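You operate a simulated robot arm through the tools that you are given. There is no shell and no other tool.

The job below is to be done with a simulated robot arm. You get a single attempt, and the scene is never put back.

TASK
Run the clamped bolt until it breaks, switch off and slide the guard open.
Fine: limit knob to Full, lever to Slow; switch off before opening; leave the block locked and clamped.

It is judged by the outcome, as a careful person would: the job done as asked, and still so three seconds after it is handed in. It fails if anything else is knocked over, pushed out of place, dropped, spilled or broken.

THE ROBOT
A 7-joint arm with a two-finger parallel gripper, fixed in place. Base frame: the origin is at the foot of the arm, x ahead of it, y to its left, z up. Lengths are in mm, angles in degrees, forces in N, time in s.
With the tool pointing down near the work surface it reaches from about 100 to 640 mm from the base axis. Its first joint turns from -66.0 to 66.0 degrees. Payload 1.57 kg.
The tool frame sits at the grasp point between the pads (the TCP): z along the fingers, y along the line on which they close. The tips reach 30 mm beyond it. The gripper opens to 80 mm. The fingers are 17 mm wide and 12 mm thick; the gripper's body (40 by 82 mm) begins 80 mm behind the TCP.
Orientation is told as [roll, pitch, yaw] about the base's x, y, z axes, in that order, counted from this pose: with the fingers straight down and closing along the base's y, the tool's x points along the base's -x, its y along +y and its z along -z.

THE INTERFACE
- The arm moves only by the tool step_arm. Its argument "rows" is a list of rows, each a list of 7 numbers: the shift along the tool's x, y, z in cm, then the turn, a rotation vector about the tool's x, y, z in rad, then the gripper command, from -1 (shut) to 1 (fully open), values between in proportion. In form: [[tx, ty, tz, rx, ry, rz, grip], ...]. A call has 1 to 20 rows; each row is the pose to reach, as a shift and turn from the pose commanded when the call began, along the tool's axes at that moment. Rows are played at 5 a second. More than 50 mm and 8.6 degrees between two rows, or a gripper value outside its range, and nothing of the call is played. Where a pose cannot be reached the arm comes as near as it can. A force on the tool above 40 N (or 10 N above the force at the start of the call, whichever is more), or a blocked arm, ends the call early, and 0.2 s more pass. The fingers move at their own pace (about 72 mm/s each) and stop on an object; they squeeze with about 42 N. The grip force told is the motor's: it shows also when the fingers shut on nothing. Time passes only in rows, and 0.2 s behind the last, so rows that repeat a pose let the fingers close. It gives the time, the measured TCP pose, the force on the tool (base axes), the opening and the grip force at its end, in the units of the frame above (readings bear some noise), with the torque about the TCP (base axes, N m) and any sound that the robot's microphone picked up.
- Cameras (640 x 400 px; columns grow to the right, rows downward): "scene" is fixed at [65, 438.5, 1413.4]; the picture's right is [-0.58, -0.81, 0.00], its down [-0.56, 0.41, -0.72] and it looks along [0.58, -0.42, -0.69] (base axes); focal length 326 px, centre (320, 200). "wrist" rides on the gripper at [72, -7, -122] in the tool frame; the picture's right is [0.09, 1.00, 0.00], its down [-0.84, 0.08, -0.54] and it looks along [-0.54, 0.05, 0.84] (tool axes); focal length 238 px, centre (320, 200). There is no depth. A picture from a camera that has moved, and an enlarged one, comes with that camera's place and axes in the base frame and with its lens. The place of the scene camera against the robot may be out by one fixed shift of up to 25 mm in any direction.
- snapshot(camera): a new picture of that camera. The clock stands still meanwhile.
- inspect(camera, box): a new picture of the part [left, top, right, bottom] of that camera's present view, enlarged. The clock stands still meanwhile.
- hand_in(): hands the job in; it is judged then, once.

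Nothing tells you positions but the pictures and the camera data. Unless the task says otherwise, let go and move clear before handing in.

The tools are called after "Emit:" as name(argument=value, ...) on one line, values as JSON. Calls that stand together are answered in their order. step_arm: Moves the arm, as the interface text tells. Its arguments: {"type":"object","properties":{"rows":{"type":"array"}},"required":["rows"]} The other tools are called the same way: snapshot (camera) takes a picture; inspect (camera, box) takes an enlarged picture of a part of a camera's view; hand_in () hands the job in.

At the start:

```text
t: 0.0
tcp_pos: [268.4, 310.7, 1213.3]
tool_rot: [0.0, -0.1, 0.0]
contact_force: [0.4, 0.4, 0.8]
wrist_torque: [-0.02, 0.02, 0.0]
width: 80.1
gripper_force: 0.1
```

scene: 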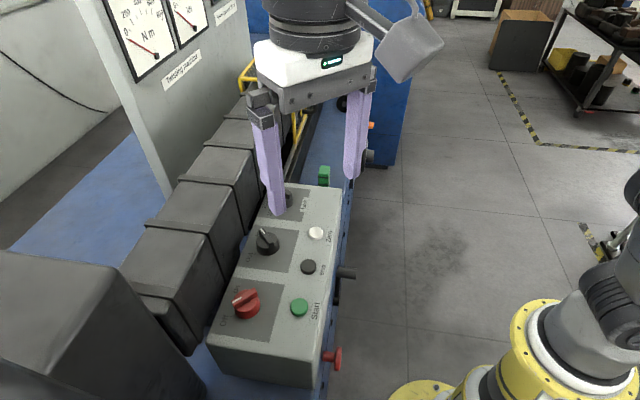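
wrist: 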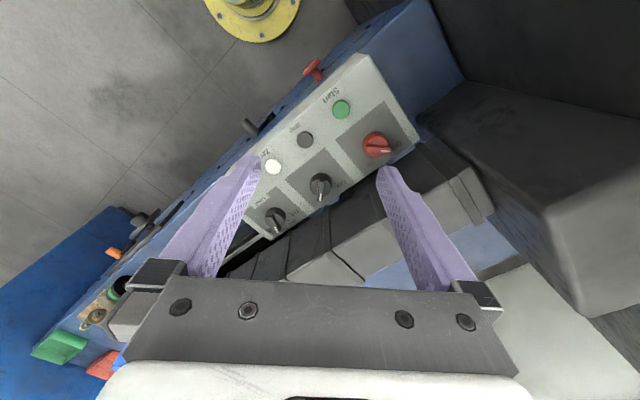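

I see a torsion testing machine with a control panel (red main switch, green Start, black stop, white Zero, two black knobs), but the gripper hides part of it. I'll look closer before moving.

Emit:
inspect(camera="scene", box=[190, 150, 390, 400])

Emit:
inspect(camera="wrist", box=[200, 40, 440, 260])

Emit:
inspect(camera="wrist", box=[0, 180, 240, 400])

Emit:
inspect(camera="scene", box=[80, 0, 260, 110])

Emit:
inspect(camera="scene", box=[230, 60, 410, 220])

```text
1.60 times, centred on (290, 275) of scene
camera zoom: at [65.0, 438.5, 1413.4], right [-0.58, -0.81, 0.0], down [-0.56, 0.41, -0.72], along [0.58, -0.42, -0.69], focal length 521 px, centre (368, 80)
```

zoom: 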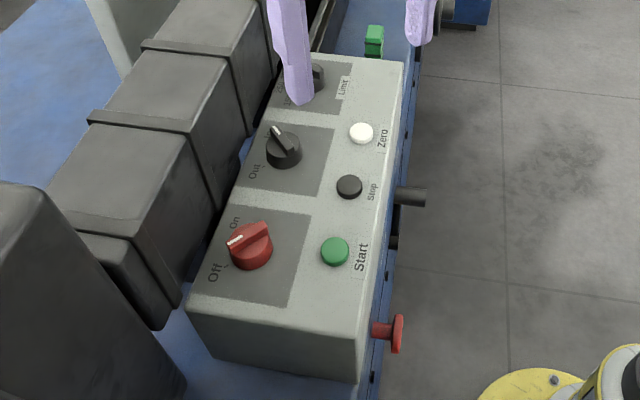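

```text
1.82 times, centred on (320, 150) of wrist
camera zoom: at [196.0, 303.3, 1334.3], right [-0.09, 1.0, 0.0], down [0.84, 0.08, 0.54], along [0.54, 0.05, -0.84], focal length 433 px, centre (320, 291)
```

zoom: 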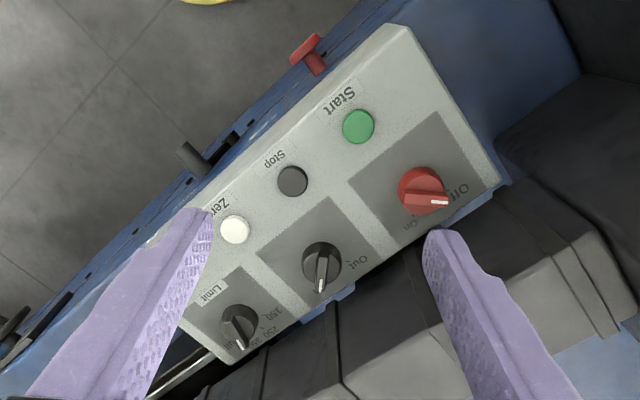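

```text
1.82 times, centred on (120, 290) of wrist
camera zoom: at [196.0, 303.3, 1334.3], right [-0.09, 1.0, 0.0], down [0.84, 0.08, 0.54], along [0.54, 0.05, -0.84], focal length 433 px, centre (684, 36)
```

zoom: 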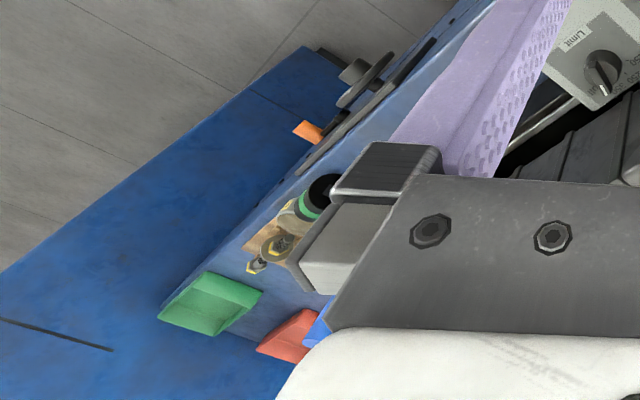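

```text
3.56 times, centred on (170, 55) of scene
camera zoom: at [65.0, 438.5, 1413.4], right [-0.58, -0.81, 0.0], down [-0.56, 0.41, -0.72], along [0.58, -0.42, -0.69], focal length 1158 px, centre (853, 716)
```

zoom: 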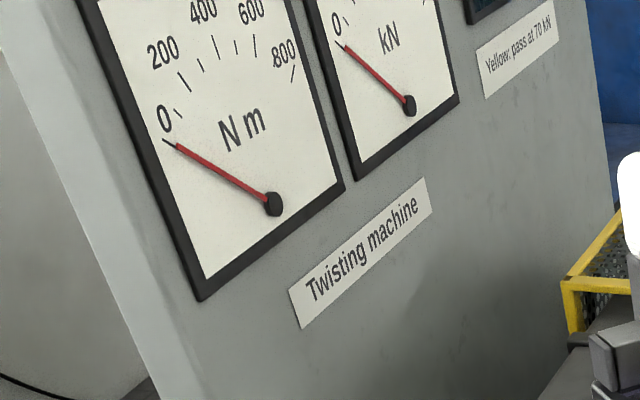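

```text
2.50 times, centred on (320, 140) of scene
camera zoom: at [65.0, 438.5, 1413.4], right [-0.58, -0.81, 0.0], down [-0.56, 0.41, -0.72], along [0.58, -0.42, -0.69], focal length 814 px, centre (320, 350)
```

zoom: 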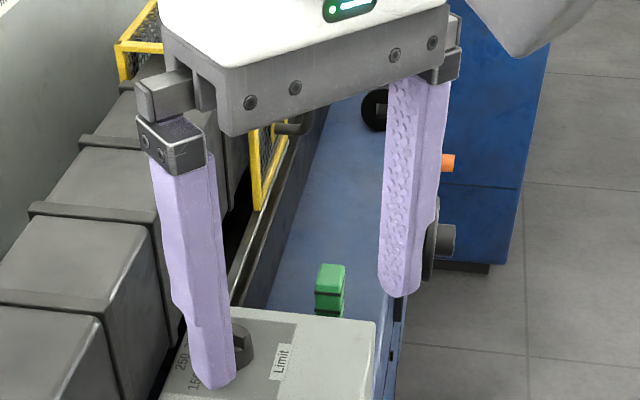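

The panel runs diagonally at 45° in front of the robot at about z≈1020 mm, with the rest of the machine going off toward +x/-y. I'll back the arm off and move it along to get a view of the guard, lever and clamp.

Emit:
step_arm(rows=[[2, -2, -2, 0, 0, 0, 0], [4, -5, -4, 0, 0, 0, 0], [5, -9, -5, 0, 0, 0, -0.5], [5, -13, -5, 0, 0, 0, -1], [5, -17, -5, 0, 0, 0, -1], [5, -21, -5, 0, 0, 0, -1], [5, -25, -5, 0, 0, 0, -1]])

Emit:
snapshot(camera="scene")

Emit:
snapshot(camera="wrist")

```text
t: 1.6
tcp_pos: [217.4, 58.6, 1263.1]
tool_rot: [0.0, 0.0, 0.0]
contact_force: [-0.1, 0.0, 0.0]
wrist_torque: [0.02, 0.01, -0.02]
width: 0.2
gripper_force: 21.4
```

```text
taken
```

scene: 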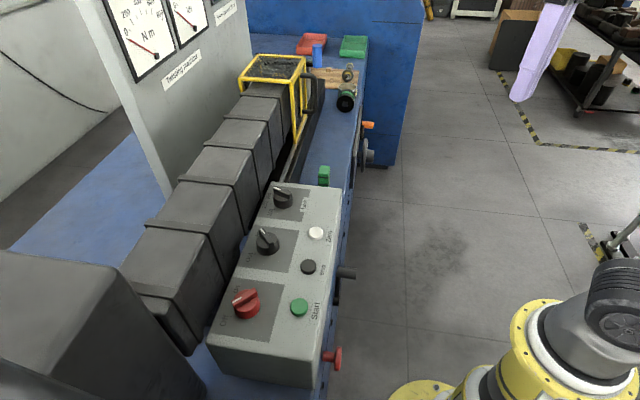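

```text
taken
camera wrist: at [145.8, 51.3, 1383.6], right [-0.09, 1.0, 0.0], down [0.84, 0.08, 0.54], along [0.54, 0.05, -0.84], focal length 238 px, centre (320, 200)
```

wrist: 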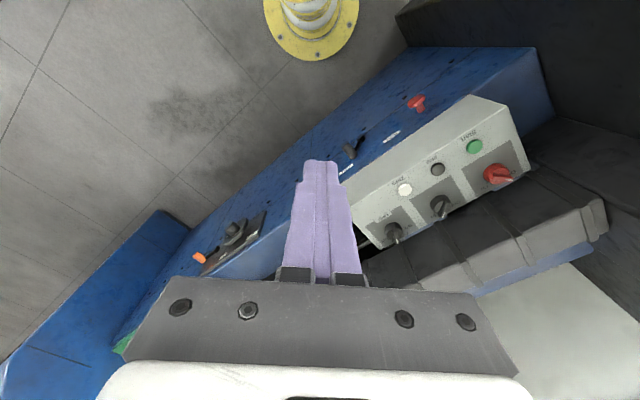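

Emit:
inspect(camera="scene", box=[200, 170, 380, 400])

Emit:
inspect(camera="scene", box=[230, 30, 390, 190])

Emit:
inspect(camera="wrist", box=[330, 80, 550, 260])

Emit:
inspect(camera="wrist", box=[100, 100, 320, 280])

Emit:
inspect(camera="scene", box=[200, 170, 320, 270])

Emit:
inspect(camera="scene", box=[230, 45, 320, 105])

```text
1.74 times, centred on (290, 285) of scene
camera zoom: at [65.0, 438.5, 1413.4], right [-0.58, -0.81, 0.0], down [-0.56, 0.41, -0.72], along [0.58, -0.42, -0.69], focal length 566 px, centre (372, 52)
```

zoom: 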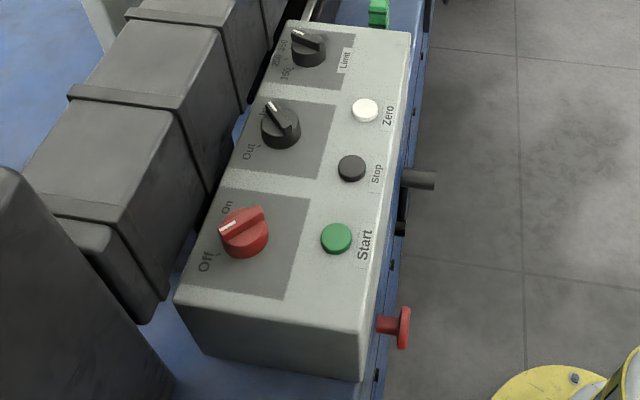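

```text
2.50 times, centred on (310, 110) of scene
camera zoom: at [65.0, 438.5, 1413.4], right [-0.58, -0.81, 0.0], down [-0.56, 0.41, -0.72], along [0.58, -0.42, -0.69], focal length 814 px, centre (345, 425)
```

zoom: 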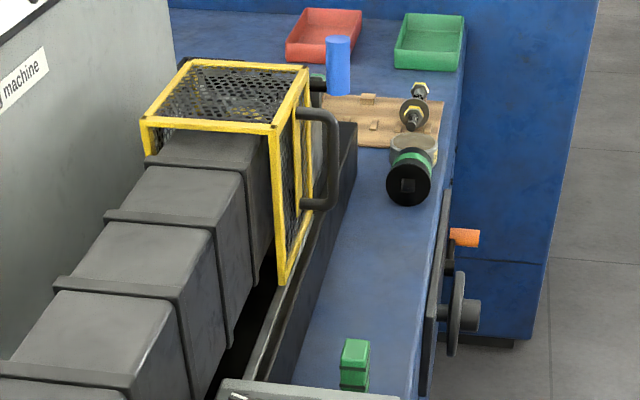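

```text
2.22 times, centred on (440, 170) of wrist
camera zoom: at [145.8, 51.3, 1383.6], right [-0.09, 1.0, 0.0], down [0.84, 0.08, 0.54], along [0.54, 0.05, -0.84], focal length 530 px, centre (53, 267)
```

zoom: 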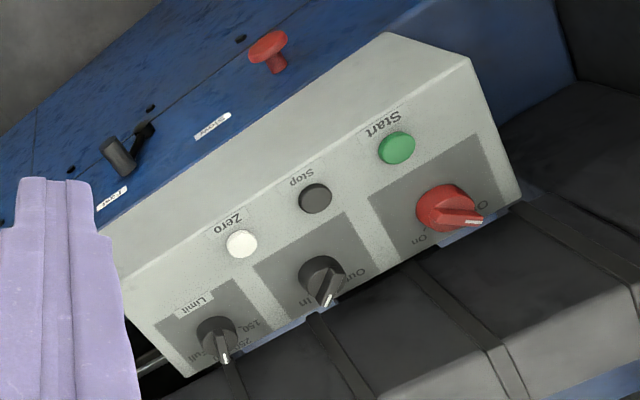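

```text
2.22 times, centred on (210, 190) of wrist
camera zoom: at [145.8, 51.3, 1383.6], right [-0.09, 1.0, 0.0], down [0.84, 0.08, 0.54], along [0.54, 0.05, -0.84], focal length 530 px, centre (564, 222)
```

zoom: 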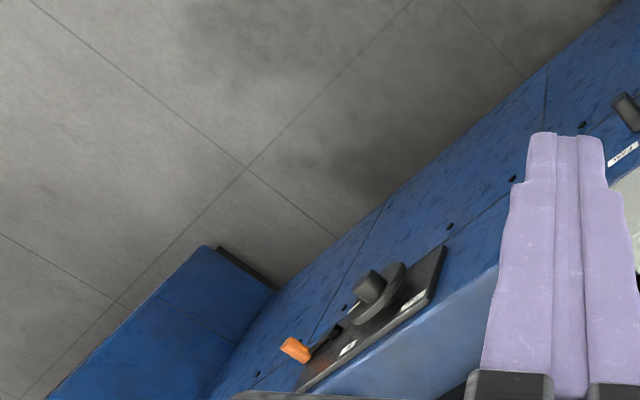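

```text
4.00 times, centred on (260, 220) of scene
camera zoom: at [65.0, 438.5, 1413.4], right [-0.58, -0.81, 0.0], down [-0.56, 0.41, -0.72], along [0.58, -0.42, -0.69], focal length 1302 px, centre (560, 120)
```

zoom: 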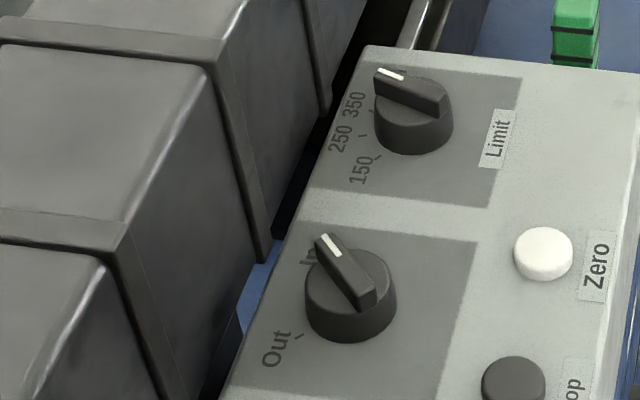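

```text
6.67 times, centred on (275, 75) of scene
camera zoom: at [65.0, 438.5, 1413.4], right [-0.58, -0.81, 0.0], down [-0.56, 0.41, -0.72], along [0.58, -0.42, -0.69], focal length 2170 px, centre (620, 1033)
```

zoom: 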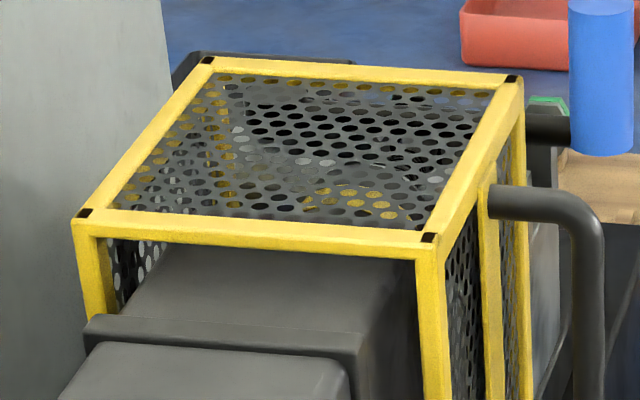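

The layout is clearer: Off/On switch, In/Out knob, Limit knob, Start/Stop/Zero buttons, a black lever on the front with labels beside it, and a yellow mesh guard with a black handle. I'll turn the tool 45° to face the machine and read the labels closely.

Emit:
step_arm(rows=[[0.5, 2.5, 1, 0, 0, -0.13, -1], [0.5, 5, 2, 0, 0, -0.26, -1], [0.5, 8, 3, 0, 0, -0.39, -1], [0.5, 11, 4, 0, 0, -0.52, -1], [0.5, 13.5, 5, 0, 0, -0.65, -1], [0.5, 15.3, 6.3, 0, 0, -0.785, -1]])

Emit:
snapshot(camera="wrist")

```text
t: 3.0
tcp_pos: [215.6, 214.1, 1199.6]
tool_rot: [0.0, -0.2, 45.1]
contact_force: [0.2, -0.4, -0.5]
wrist_torque: [0.02, -0.03, -0.02]
width: 0.1
gripper_force: 21.2
```

```text
taken
camera wrist: at [167.9, 157.7, 1321.7], right [-0.77, 0.64, 0.0], down [0.54, 0.65, 0.54], along [0.35, 0.42, -0.84], focal length 238 px, centre (320, 200)
```

wrist: 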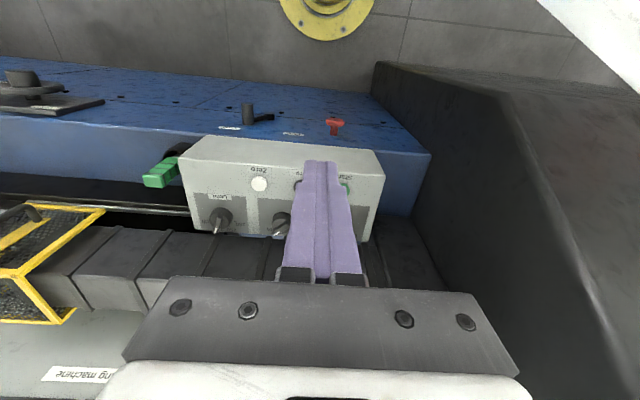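

The picture is upside down from this side, with the panel in the middle and the front lever above it. I'll zoom in on the labels.

Emit:
inspect(camera="wrist", box=[180, 160, 300, 240])

Emit:
inspect(camera="wrist", box=[200, 90, 360, 150])

Emit:
inspect(camera="wrist", box=[0, 50, 200, 150])

Emit:
inspect(camera="wrist", box=[0, 180, 180, 340])

```text
5.00 times, centred on (240, 200) of wrist
camera zoom: at [167.9, 157.7, 1321.7], right [-0.77, 0.64, 0.0], down [0.54, 0.65, 0.54], along [0.35, 0.42, -0.84], focal length 1192 px, centre (720, 200)
```

zoom: 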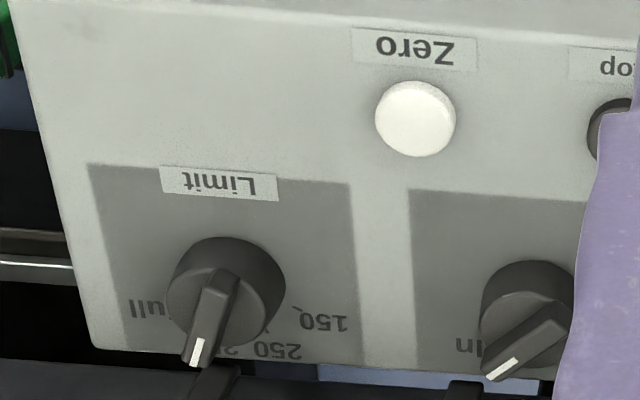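

```text
4.00 times, centred on (280, 120) of wrist
camera zoom: at [167.9, 157.7, 1321.7], right [-0.77, 0.64, 0.0], down [0.54, 0.65, 0.54], along [0.35, 0.42, -0.84], focal length 953 px, centre (480, 520)
```

zoom: 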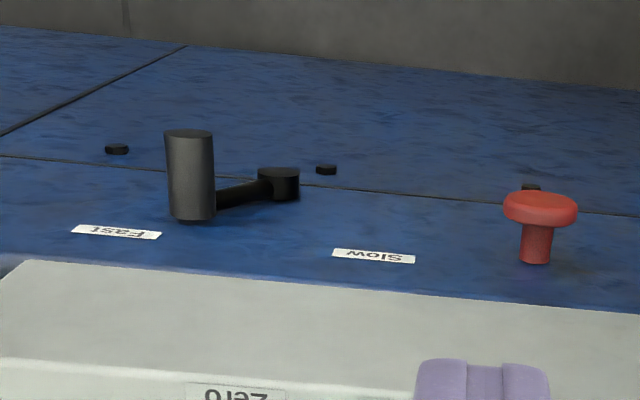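

```text
3.20 times, centred on (100, 100) of wrist
camera zoom: at [167.9, 157.7, 1321.7], right [-0.77, 0.64, 0.0], down [0.54, 0.65, 0.54], along [0.35, 0.42, -0.84], focal length 763 px, centre (1024, 520)
```

zoom: 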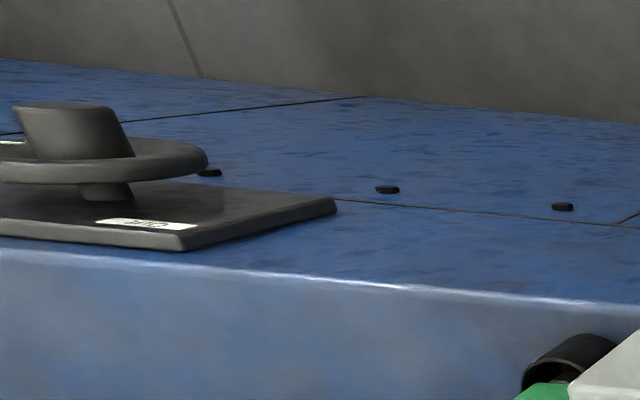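

```text
2.50 times, centred on (90, 260) of wrist
camera zoom: at [167.9, 157.7, 1321.7], right [-0.77, 0.64, 0.0], down [0.54, 0.65, 0.54], along [0.35, 0.42, -0.84], focal length 596 px, centre (895, 50)
```

zoom: 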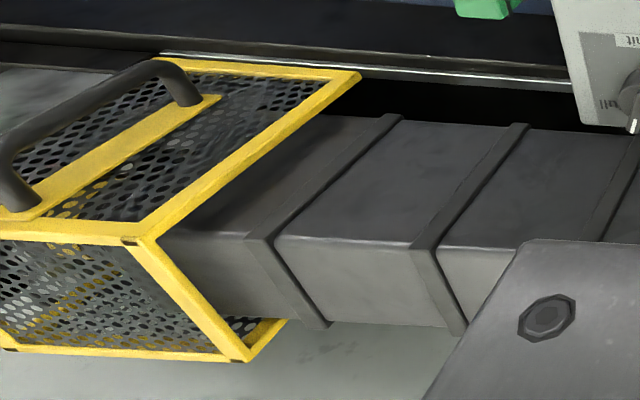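

The limit knob points at 350, with Full one step further on. The front lever is at Fast and the switch is Off. Next I'll move along to see the guard and the clamping block.

Emit:
step_arm(rows=[[2, -4, -2, 0, 0, 0, -1], [5, -8, -5, 0, 0, 0, -1], [5, -12.5, -5, 0, 0, 0, -1], [5, -17, -5, 0, 0, 0, -1], [5, -21, -5, 0, 0, 0, -1], [5, -25, -5, 0, 0, 0, -1]])

Emit:
snapshot(camera="wrist")

Emit:
snapshot(camera="scene")

```text
refused: row 2 steps farther than a row can; nothing moved
```

```text
taken
camera wrist: at [167.9, 157.7, 1321.7], right [-0.77, 0.64, 0.0], down [0.54, 0.65, 0.54], along [0.35, 0.42, -0.84], focal length 238 px, centre (320, 200)
```

wrist: 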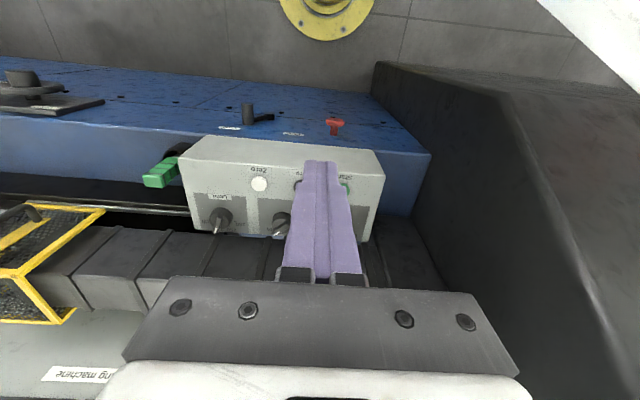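

```text
taken
```

scene: 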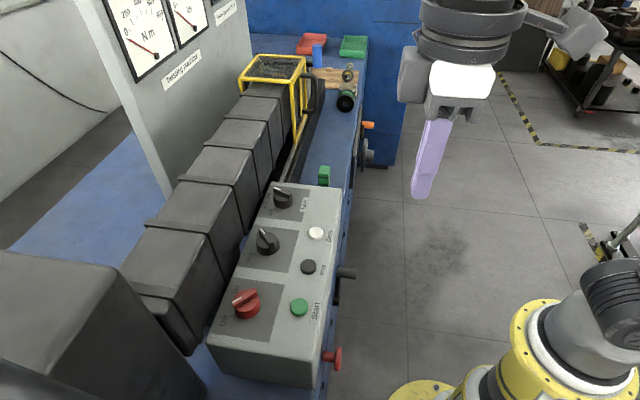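

One step was too long, so nothing moved. I'll make the same sideways move in smaller steps.

Emit:
step_arm(rows=[[2, -3.5, -2, 0, 0, 0, -1], [4, -7, -4, 0, 0, 0, -1], [5, -11, -5, 0, 0, 0, -1], [5, -15.5, -5, 0, 0, 0, -1], [5, -20, -5, 0, 0, 0, -1], [5, -25, -5, 0, 0, 0, -1]])

Emit:
snapshot(camera="wrist")

Emit:
snapshot(camera="scene")

```text
t: 4.4
tcp_pos: [355.8, 1.2, 1252.6]
tool_rot: [-0.1, 0.0, 44.9]
contact_force: [0.2, 0.0, 1.8]
wrist_torque: [-0.01, -0.01, 0.03]
width: 0.0
gripper_force: 21.3
```

```text
taken
camera wrist: at [308.7, -54.8, 1374.2], right [-0.77, 0.64, 0.0], down [0.54, 0.65, 0.54], along [0.35, 0.42, -0.84], focal length 238 px, centre (320, 200)
```

wrist: 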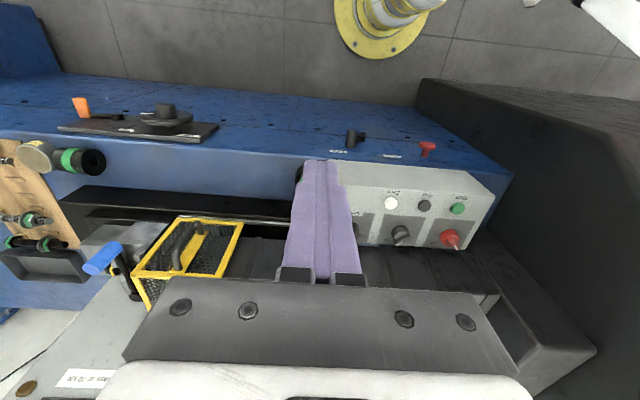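

```text
taken
```

scene: 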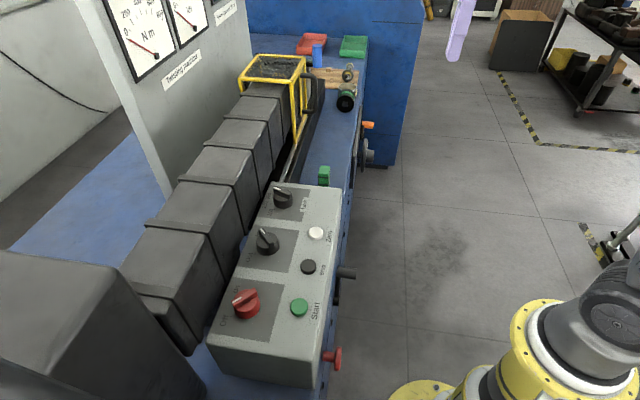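

Emit:
inspect(camera="wrist", box=[0, 130, 280, 330])

Emit:
inspect(camera="wrist", box=[50, 80, 230, 160])

Emit:
inspect(camera="wrist", box=[320, 110, 500, 260])

Emit:
inspect(camera="wrist", box=[110, 200, 260, 310])

Emit:
inspect(camera="wrist", box=[370, 160, 480, 250])

```text
2.00 times, centred on (140, 230) of wrist
camera zoom: at [308.7, -54.8, 1374.2], right [-0.77, 0.64, 0.0], down [0.54, 0.65, 0.54], along [0.35, 0.42, -0.84], focal length 477 px, centre (680, 140)
```

zoom: 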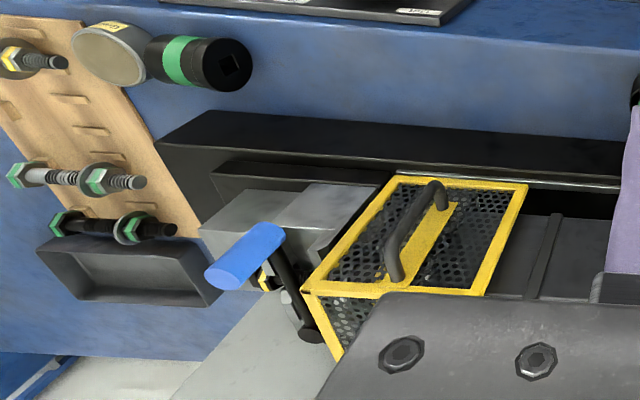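

```text
3.56 times, centred on (140, 120) of wrist
camera zoom: at [308.7, -54.8, 1374.2], right [-0.77, 0.64, 0.0], down [0.54, 0.65, 0.54], along [0.35, 0.42, -0.84], focal length 848 px, centre (960, 484)
```

zoom: 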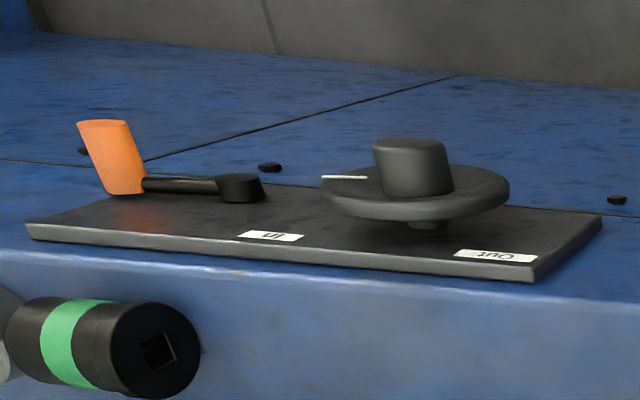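

```text
2.67 times, centred on (410, 185) of wrist
camera zoom: at [308.7, -54.8, 1374.2], right [-0.77, 0.64, 0.0], down [0.54, 0.65, 0.54], along [0.35, 0.42, -0.84], focal length 636 px, centre (80, 240)
```

zoom: 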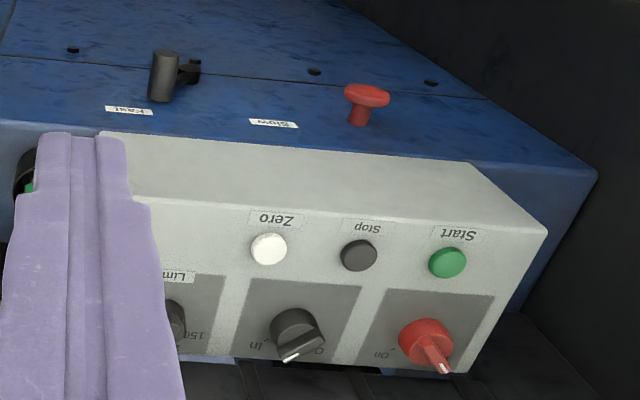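

```text
3.64 times, centred on (185, 255) of wrist
camera zoom: at [308.7, -54.8, 1374.2], right [-0.77, 0.64, 0.0], down [0.54, 0.65, 0.54], along [0.35, 0.42, -0.84], focal length 867 px, centre (811, 0)
```

zoom: 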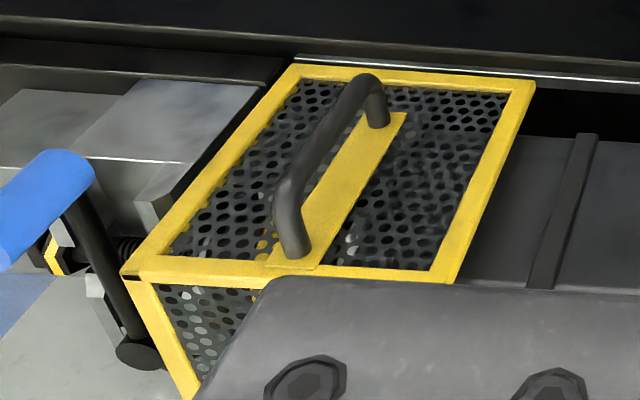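

```text
4.44 times, centred on (425, 205) of wrist
camera zoom: at [308.7, -54.8, 1374.2], right [-0.77, 0.64, 0.0], down [0.54, 0.65, 0.54], along [0.35, 0.42, -0.84], focal length 1059 px, centre (-147, 178)
```

zoom: 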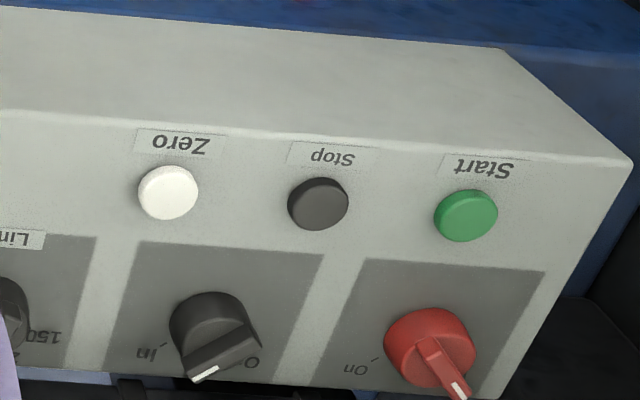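

The guard is a yellow mesh box with a vertical black handle on its front face, over the bolt between the head and the grey block; the blue and orange levers and the handwheel stay untouched. The buttons come out at z≈976, and the limit knob at about 160 mm along the machine and 505 mm out. I'll bring the open gripper above the limit knob for an accurate look.

Emit:
step_arm(rows=[[0, 3, 0, 0, 0, 0, 0], [0, 6, 2, 0, 0, 0, 1], [-3, 9.1, 3, 0, 0, 0, 1], [-7, 9.1, 4, 0, 0, 0, 1], [-11, 9.1, 5, 0, 0, 0, 1], [-15, 9.1, 6, 0, 0, 0, 1], [-18, 9.1, 8, 0, 0, 0, 1], [-21, 9.1, 10, 0, 0, 0, 1], [-24, 9.1, 12, 0, 0, 0, 1], [-25.3, 9.1, 14.3, 0, 0, 0, 1], [-25.3, 9.1, 14.3, 0, 0, 0, 1]])

Emit:
snapshot(camera="wrist")

Emit:
snapshot(camera="scene")

Emit:
inspect(camera="wrist", box=[240, 80, 400, 180])

```text
t: 6.8
tcp_pos: [469.6, 246.7, 1107.4]
tool_rot: [0.0, 0.1, 45.1]
contact_force: [0.4, 0.2, 0.0]
wrist_torque: [-0.02, -0.01, 0.03]
width: 80.1
gripper_force: 0.1
```

```text
taken
camera wrist: at [422.2, 191.2, 1229.0], right [-0.77, 0.64, 0.0], down [0.54, 0.65, 0.54], along [0.35, 0.42, -0.84], focal length 238 px, centre (320, 200)
```

wrist: 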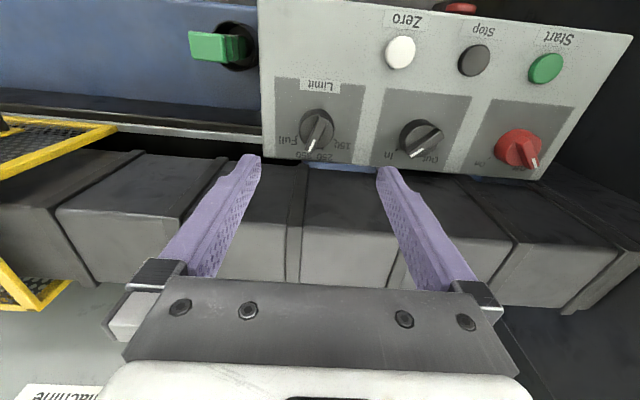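

```text
taken
```

scene: 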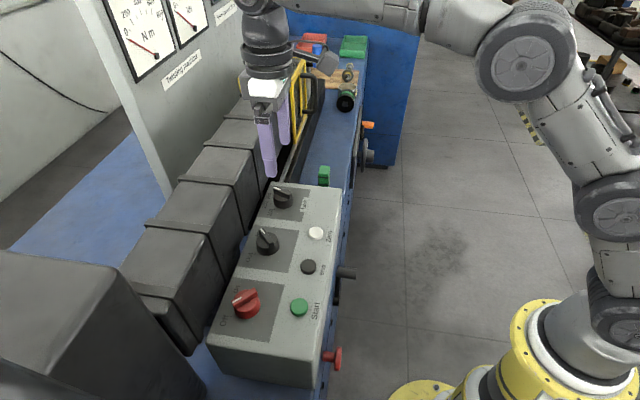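

```text
4.00 times, centred on (320, 130) of wrist
camera zoom: at [422.2, 191.2, 1229.0], right [-0.77, 0.64, 0.0], down [0.54, 0.65, 0.54], along [0.35, 0.42, -0.84], focal length 953 px, centre (320, 480)
```

zoom: 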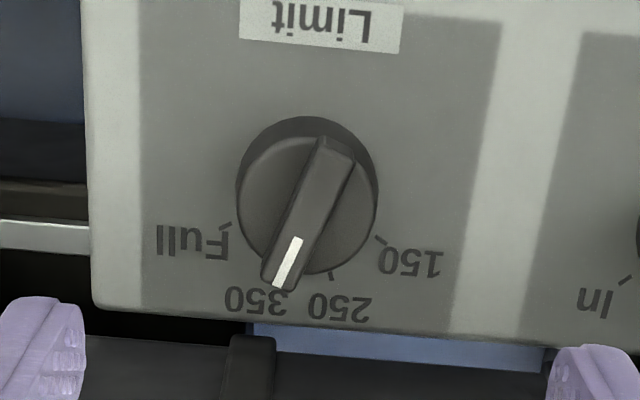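

The knob is clear now: centre at about u=161.5, v=508.7 (machine axes), top about z=988, panel face at z=970, pointer at 350 (+20°), Full at +60°. I'll line the fingers up with the pointer ridge and lower them around it.

Emit:
step_arm(rows=[[-0.1, -0.2, 1.5, 0, 0, 0.12, 1], [-0.22, -0.39, 3, 0, 0, 0.24, 1], [-0.22, -0.39, 4.5, 0, 0, 0.35, 1], [-0.22, -0.39, 6, 0, 0, 0.35, 1], [-0.22, -0.39, 6, 0, 0, 0.35, 1]])

Emit:
snapshot(camera="wrist")

Emit:
inspect(camera="scene", box=[230, 120, 330, 220])

```text
t: 8.0
tcp_pos: [473.2, 242.9, 1048.0]
tool_rot: [-0.1, -0.1, 25.0]
contact_force: [-0.1, 0.1, -0.4]
wrist_torque: [-0.01, 0.02, 0.0]
width: 79.9
gripper_force: 0.1
```

```text
taken
camera wrist: at [410.4, 206.6, 1169.3], right [-0.5, 0.86, 0.0], down [0.73, 0.42, 0.54], along [0.47, 0.27, -0.84], focal length 238 px, centre (320, 200)
```

wrist: 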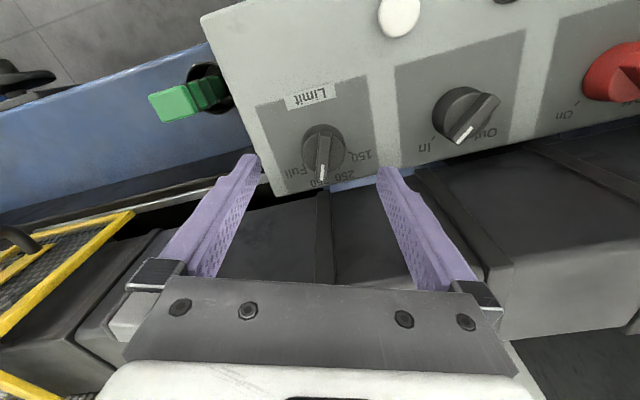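

```text
4.00 times, centred on (280, 170) of scene
camera zoom: at [65.0, 438.5, 1413.4], right [-0.58, -0.81, 0.0], down [-0.56, 0.41, -0.72], along [0.58, -0.42, -0.69], focal length 1302 px, centre (480, 320)
```

zoom: 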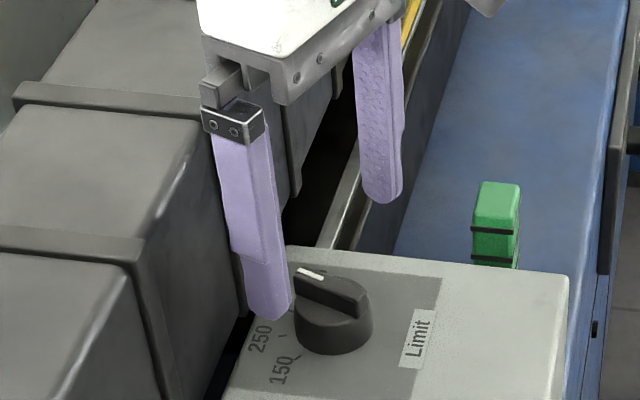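

Emit:
inspect(camera="wrist", box=[260, 90, 400, 190])

```text
4.00 times, centred on (330, 140) of wrist
camera zoom: at [410.4, 206.6, 1169.3], right [-0.5, 0.86, 0.0], down [0.73, 0.42, 0.54], along [0.47, 0.27, -0.84], focal length 953 px, centre (280, 440)
```

zoom: 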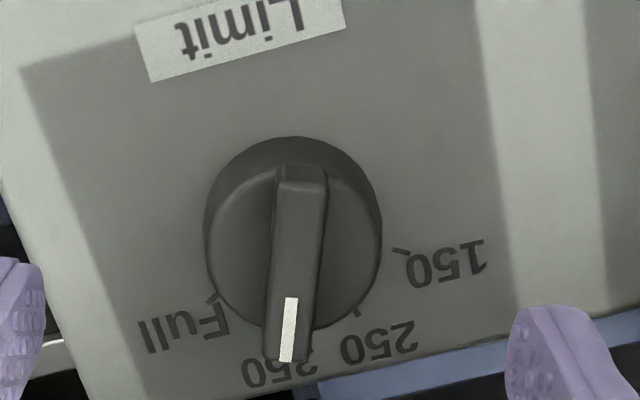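

The fingers straddle the knob, with the ridge about 2 mm off the gripper's centre line. I'll correct that, lower to ridge height and close.

Emit:
step_arm(rows=[[-0.1, 0.23, 1.2, 0, 0, 0, 1], [-0.1, 0.23, 2.4, 0, 0, 0, 1], [-0.1, 0.23, 3.4, 0, 0, 0, 1], [-0.1, 0.23, 3.4, 0, 0, 0, 0.3], [-0.1, 0.23, 3.4, 0, 0, 0, -0.4], [-0.1, 0.23, 3.4, 0, 0, 0, -1], [-0.1, 0.23, 3.4, 0, 0, 0, -1], [-0.1, 0.23, 3.4, 0, 0, 0, -1]])

Emit:
snapshot(camera="wrist")

Emit:
inspect(camera="scene", box=[230, 120, 330, 220])

```text
t: 9.8
tcp_pos: [471.5, 246.5, 1013.0]
tool_rot: [0.0, 0.0, 25.0]
contact_force: [-1.6, 5.6, -1.3]
wrist_torque: [0.25, -0.14, -0.01]
width: 35.7
gripper_force: 42.3
```

```text
taken
camera wrist: at [410.2, 209.2, 1134.8], right [-0.5, 0.86, 0.0], down [0.73, 0.42, 0.54], along [0.47, 0.27, -0.84], focal length 238 px, centre (320, 200)
```

wrist: 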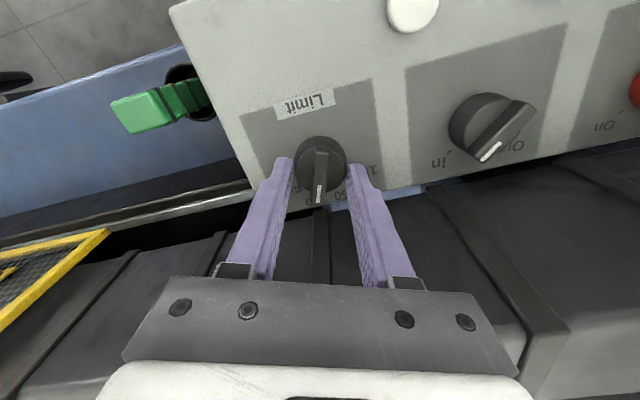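

```text
4.00 times, centred on (280, 170) of scene
camera zoom: at [65.0, 438.6, 1413.3], right [-0.58, -0.81, 0.0], down [-0.56, 0.41, -0.72], along [0.58, -0.42, -0.69], focal length 1302 px, centre (480, 320)
```

zoom: 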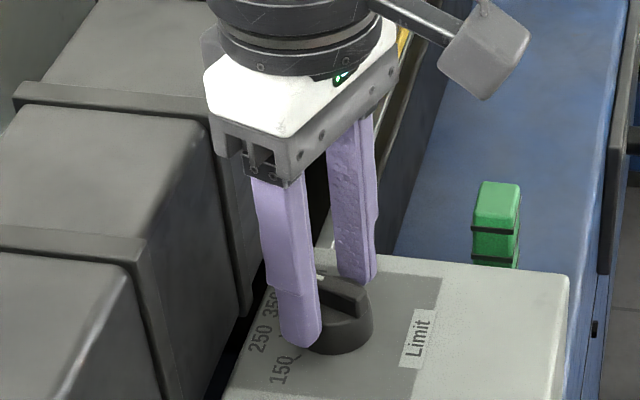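

The fingers closed on the round body (36 mm) rather than the ridge. I'll open, rise 8 mm and take the ridge for a positive hold.

Emit:
step_arm(rows=[[0, 0.0, 0, 0, 0, 0, 0], [0, 0.0, -0.8, 0, 0, 0, 0], [0, 0.0, -0.8, 0, 0, 0, -0.5], [0, 0.0, -0.8, 0, 0, 0, -1], [0, 0.0, -0.8, 0, 0, 0, -1], [0, 0.0, -0.8, 0, 0, 0, -1]])

Emit:
inspect(camera="wrist", box=[260, 90, 400, 220])

Emit:
inspect(camera="scene", box=[230, 120, 330, 220])

```text
t: 11.2
tcp_pos: [473.4, 245.6, 1021.4]
tool_rot: [0.0, 0.0, 24.9]
contact_force: [-0.6, 1.2, 0.0]
wrist_torque: [0.03, 0.09, -0.03]
width: 9.6
gripper_force: 28.1
```

```text
3.08 times, centred on (330, 155) of wrist
camera zoom: at [410.5, 209.5, 1142.6], right [-0.5, 0.86, 0.0], down [0.73, 0.42, 0.54], along [0.47, 0.27, -0.84], focal length 733 px, centre (289, 338)
```

zoom: 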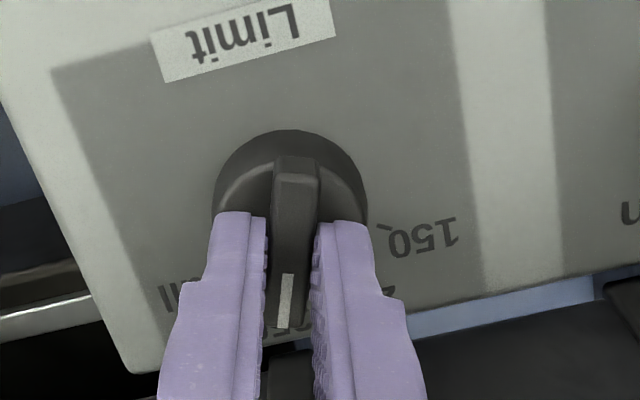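

```text
4.00 times, centred on (280, 170) of scene
camera zoom: at [65.0, 438.5, 1413.4], right [-0.58, -0.81, 0.0], down [-0.56, 0.41, -0.72], along [0.58, -0.42, -0.69], focal length 1302 px, centre (480, 320)
```

zoom: 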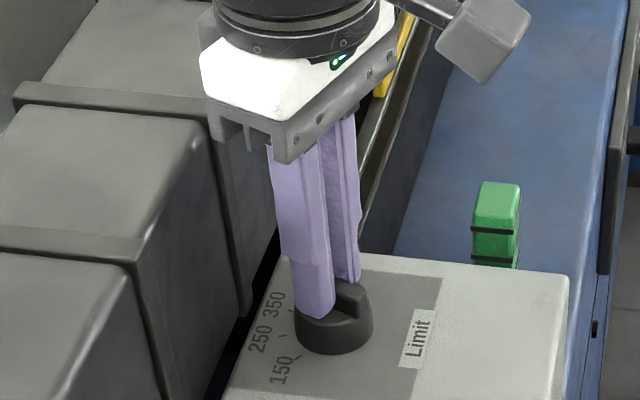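

The ridge is gripped (9.6 mm) and the tool is centred on the knob. I'll turn it 40° clockwise to Full.

Emit:
step_arm(rows=[[0, 0, 0, 0, 0, 0.12, -1], [0, 0, 0, 0, 0, 0.24, -1], [0, 0, 0, 0, 0, 0.36, -1], [0, 0, 0, 0, 0, 0.48, -1], [0, 0, 0, 0, 0, 0.6, -1], [0, 0, 0, 0, 0, 0.7, -1], [0, 0, 0, 0, 0, 0.7, -1]])

Emit:
inspect(camera="wrist", box=[260, 90, 400, 220])

Emit:
inspect(camera="scene", box=[230, 120, 330, 220])

```text
t: 12.8
tcp_pos: [473.1, 246.9, 1021.6]
tool_rot: [-0.2, 0.0, -15.2]
contact_force: [-5.4, -3.9, 1.6]
wrist_torque: [-0.18, -0.69, 0.34]
width: 9.8
gripper_force: 28.3
```

```text
3.08 times, centred on (330, 155) of wrist
camera zoom: at [401.9, 257.7, 1142.6], right [0.17, 0.98, 0.0], down [0.83, -0.14, 0.54], along [0.53, -0.09, -0.84], focal length 733 px, centre (289, 338)
```

zoom: 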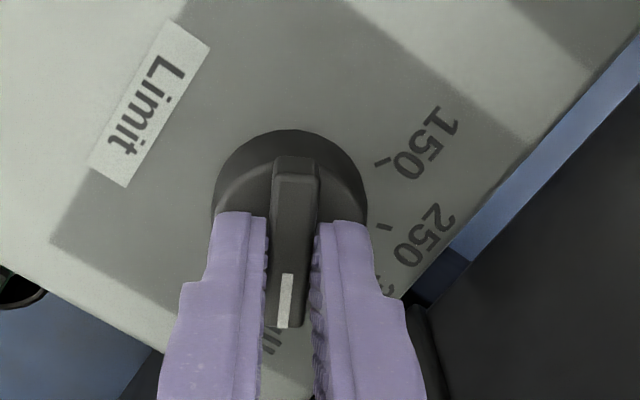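

```text
4.00 times, centred on (280, 170) of scene
camera zoom: at [64.8, 438.4, 1413.4], right [-0.58, -0.81, 0.0], down [-0.56, 0.41, -0.72], along [0.58, -0.42, -0.69], focal length 1302 px, centre (480, 320)
```

zoom: 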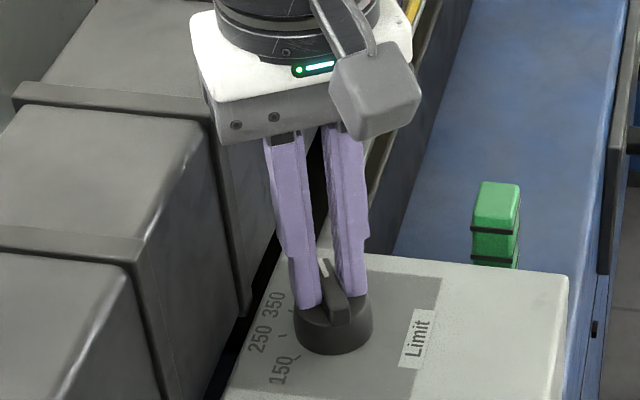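

The knob has turned with the tool. I'll release, rise and check it against the Full mark.

Emit:
step_arm(rows=[[0, 0, 0, 0, 0, 0, -0.5], [0, 0, 0, 0, 0, 0, 0.3], [0, 0, -1, 0, 0, 0, 0.5], [0, 0, -4, 0, 0, 0, 0.5], [0, 0, -8, 0, 0, 0, 0.5]])

Emit:
inspect(camera="wrist", box=[240, 80, 420, 190])

Emit:
inspect(camera="scene", box=[230, 150, 330, 220])

```text
t: 14.0
tcp_pos: [474.8, 247.4, 1100.5]
tool_rot: [0.0, 0.0, -15.3]
contact_force: [1.0, 1.4, -0.3]
wrist_torque: [0.01, 0.05, 0.01]
width: 60.4
gripper_force: 0.1
```

```text
3.56 times, centred on (330, 135) of wrist
camera zoom: at [402.1, 259.9, 1223.1], right [0.17, 0.99, 0.0], down [0.83, -0.14, 0.54], along [0.53, -0.09, -0.84], focal length 848 px, centre (284, 431)
```

zoom: 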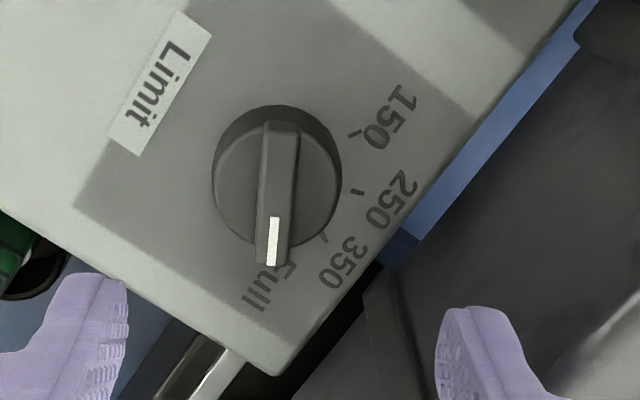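

```text
5.71 times, centred on (280, 185) of scene
camera zoom: at [65.0, 438.5, 1413.4], right [-0.58, -0.81, 0.0], down [-0.56, 0.41, -0.72], along [0.58, -0.42, -0.69], focal length 1860 px, centre (549, 286)
```

zoom: 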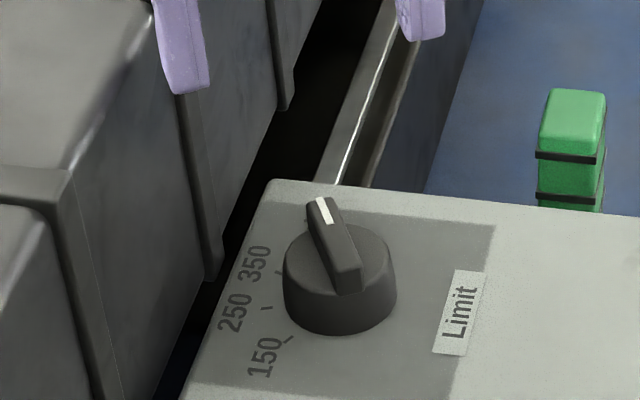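

The pointer is on Full, with the 350 tick uncovered next to it. Next is the Slow/Fast lever on the front face: hub about u=121, z=698, and handle at u≈159, z≈762, sticking out to v≈355. I'll back the arm off to the front.

Emit:
step_arm(rows=[[0, 0, -2, 0, 0, 0, 0], [0.5, -0.9, -4, 0, 0, -0.1, 0], [2, -3.5, -5, 0, 0, -0.22, 0], [4, -7, -5, 0, 0, -0.34, 0], [6, -10.5, -5, 0, 0, -0.46, 0], [8, -14, -5, 0, 0, -0.58, 0], [10, -17.5, -5, 0, 0, -0.7, 0], [11.5, -20, -5, 0, 0, -0.82, 0], [12.5, -21.8, -5, 0, 0, -0.94, 0], [12.9, -22.6, -5, 0, 0, -1.0524, 0], [12.9, -22.6, -5, 0, 0, -1.0524, 0]])

```text
t: 16.4
tcp_pos: [290.4, 61.8, 1152.5]
tool_rot: [0.0, 0.0, 45.3]
contact_force: [-0.2, 0.1, -0.9]
wrist_torque: [-0.03, 0.04, -0.03]
width: 40.1
gripper_force: 0.2
```

Emit:
step_arm(rows=[[-0.7, 0, 3.4, 0, -0.11, 0, 0], [-1.4, 0, 6.8, 0, -0.22, 0, 0], [-2.1, 0, 10.2, 0, -0.33, 0, 0], [-2.8, 0, 13.6, 0, -0.44, 0, 0], [-3.5, 0, 17, 0, -0.55, 0, 0], [-4.2, 0, 20.5, 0, -0.67, 0, 0], [-5, 0, 24, 0, -0.785, 0, 0], [-5, 0, 24, 0, -0.785, 0, 0]])

Emit:
snapshot(camera="wrist")

Emit:
snapshot(camera="scene")

```text
t: 18.2
tcp_pos: [324.9, 98.5, 910.6]
tool_rot: [0.0, -45.0, 45.2]
contact_force: [-0.1, 0.0, -0.3]
wrist_torque: [-0.01, -0.02, -0.01]
width: 39.7
gripper_force: 0.1
```

```text
taken
camera wrist: at [232.9, -3.3, 944.7], right [-0.75, 0.66, -0.07], down [0.09, 0.2, 0.98], along [0.65, 0.73, -0.21], focal length 238 px, centre (320, 200)
```

wrist: 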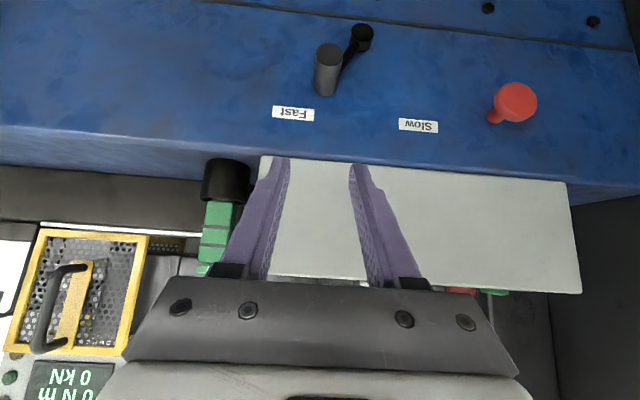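

```text
taken
```

scene: 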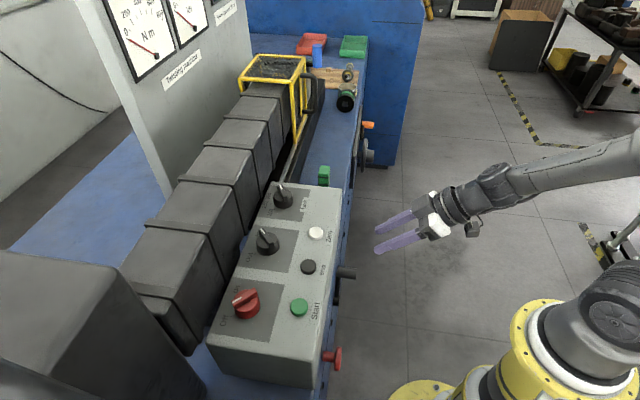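

From here I can see the lever handle at Fast (end at u≈159, z≈759) and the Slow label at -u. I'll open the fingers, come down in front and straddle the handle.

Emit:
step_arm(rows=[[2.5, 0.1, 2.5, 0, 0, 0, 0.5], [5, 0.1, 5, 0, 0, 0, 0.5], [7.5, 0.1, 7.5, 0, 0, 0, 0.5], [10.04, 0.1, 10.04, 0, 0, 0, 0.5], [10.04, 0.1, 10.04, 0, 0, 0, 0.5]])

Emit:
snapshot(camera="wrist")

Emit:
snapshot(camera="scene")

```text
t: 19.4
tcp_pos: [323.5, 99.5, 766.2]
tool_rot: [0.1, -45.0, 45.1]
contact_force: [-0.1, 0.4, -0.2]
wrist_torque: [-0.02, -0.01, 0.02]
width: 60.0
gripper_force: 0.2
```

```text
taken
camera wrist: at [231.2, -3.9, 801.9], right [-0.75, 0.66, -0.07], down [0.09, 0.2, 0.97], along [0.65, 0.73, -0.21], focal length 238 px, centre (320, 200)
```

wrist: 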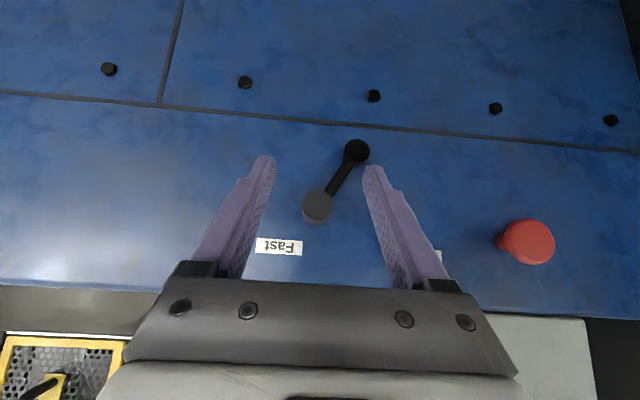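

```text
taken
```

scene: 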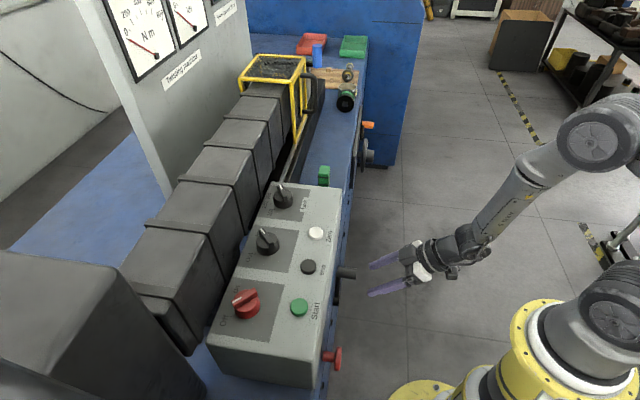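

The handle sits between the open fingers. I'll move forward to straddle it, then sweep it toward Slow with the far finger.

Emit:
step_arm(rows=[[-2, 0, 1.6, 0, 0, 0, 0.5], [-4.1, 0, 3.25, 0, 0, 0, 0.5], [-4.1, 0, 3.25, 0, 0, 0, 0.5]])

Emit:
snapshot(camera="wrist")

```text
t: 20.2
tcp_pos: [359.8, 136.3, 773.5]
tool_rot: [0.0, -45.0, 45.1]
contact_force: [-0.2, -0.1, 0.8]
wrist_torque: [0.0, 0.0, -0.01]
width: 60.0
gripper_force: 0.1
```

```text
taken
camera wrist: at [267.5, 33.3, 808.6], right [-0.75, 0.66, -0.06], down [0.09, 0.2, 0.97], along [0.65, 0.73, -0.21], focal length 238 px, centre (320, 200)
```

wrist: 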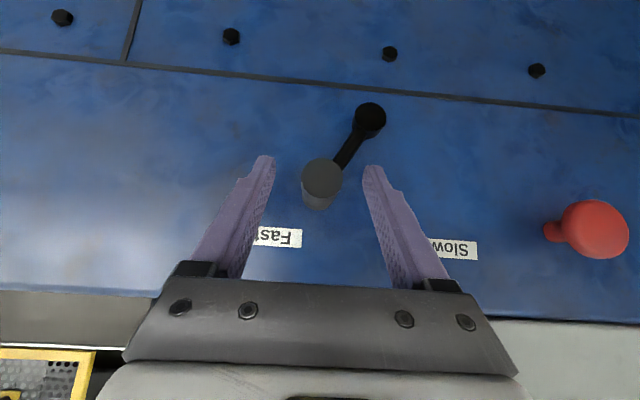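

Emit:
step_arm(rows=[[0, 1.5, 0, 0, 0, 0, 0.5], [0, 3, 0, 0, 0, 0, 0.5], [0, 4.5, 0, 0, 0, 0, 0.5], [0, 6, 0, 0, 0, 0, 0.5], [0, 7.5, 0, 0, 0, 0, 0.5], [0, 8.8, 0, 0, 0, 0, 0.5], [0, 8.8, 0, 0, 0, 0, 0.5]])

Emit:
snapshot(camera="wrist")

```text
t: 21.8
tcp_pos: [298.3, 196.9, 775.3]
tool_rot: [0.6, -44.7, 44.9]
contact_force: [-0.2, -0.2, -0.7]
wrist_torque: [-0.01, 0.01, -0.02]
width: 60.6
gripper_force: 0.3
```

```text
taken
camera wrist: at [206.7, 93.8, 810.2], right [-0.75, 0.65, -0.06], down [0.1, 0.2, 0.97], along [0.65, 0.73, -0.22], focal length 238 px, centre (320, 200)
```

wrist: 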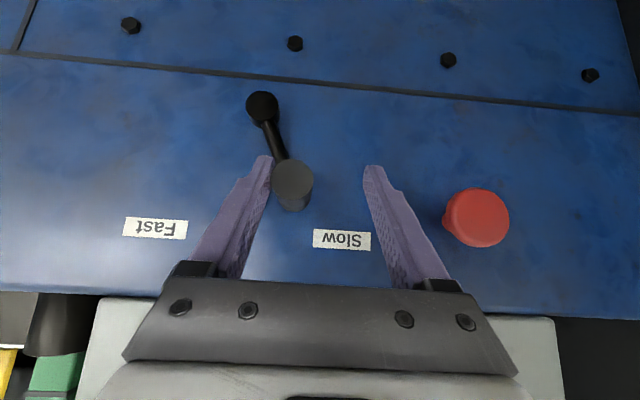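

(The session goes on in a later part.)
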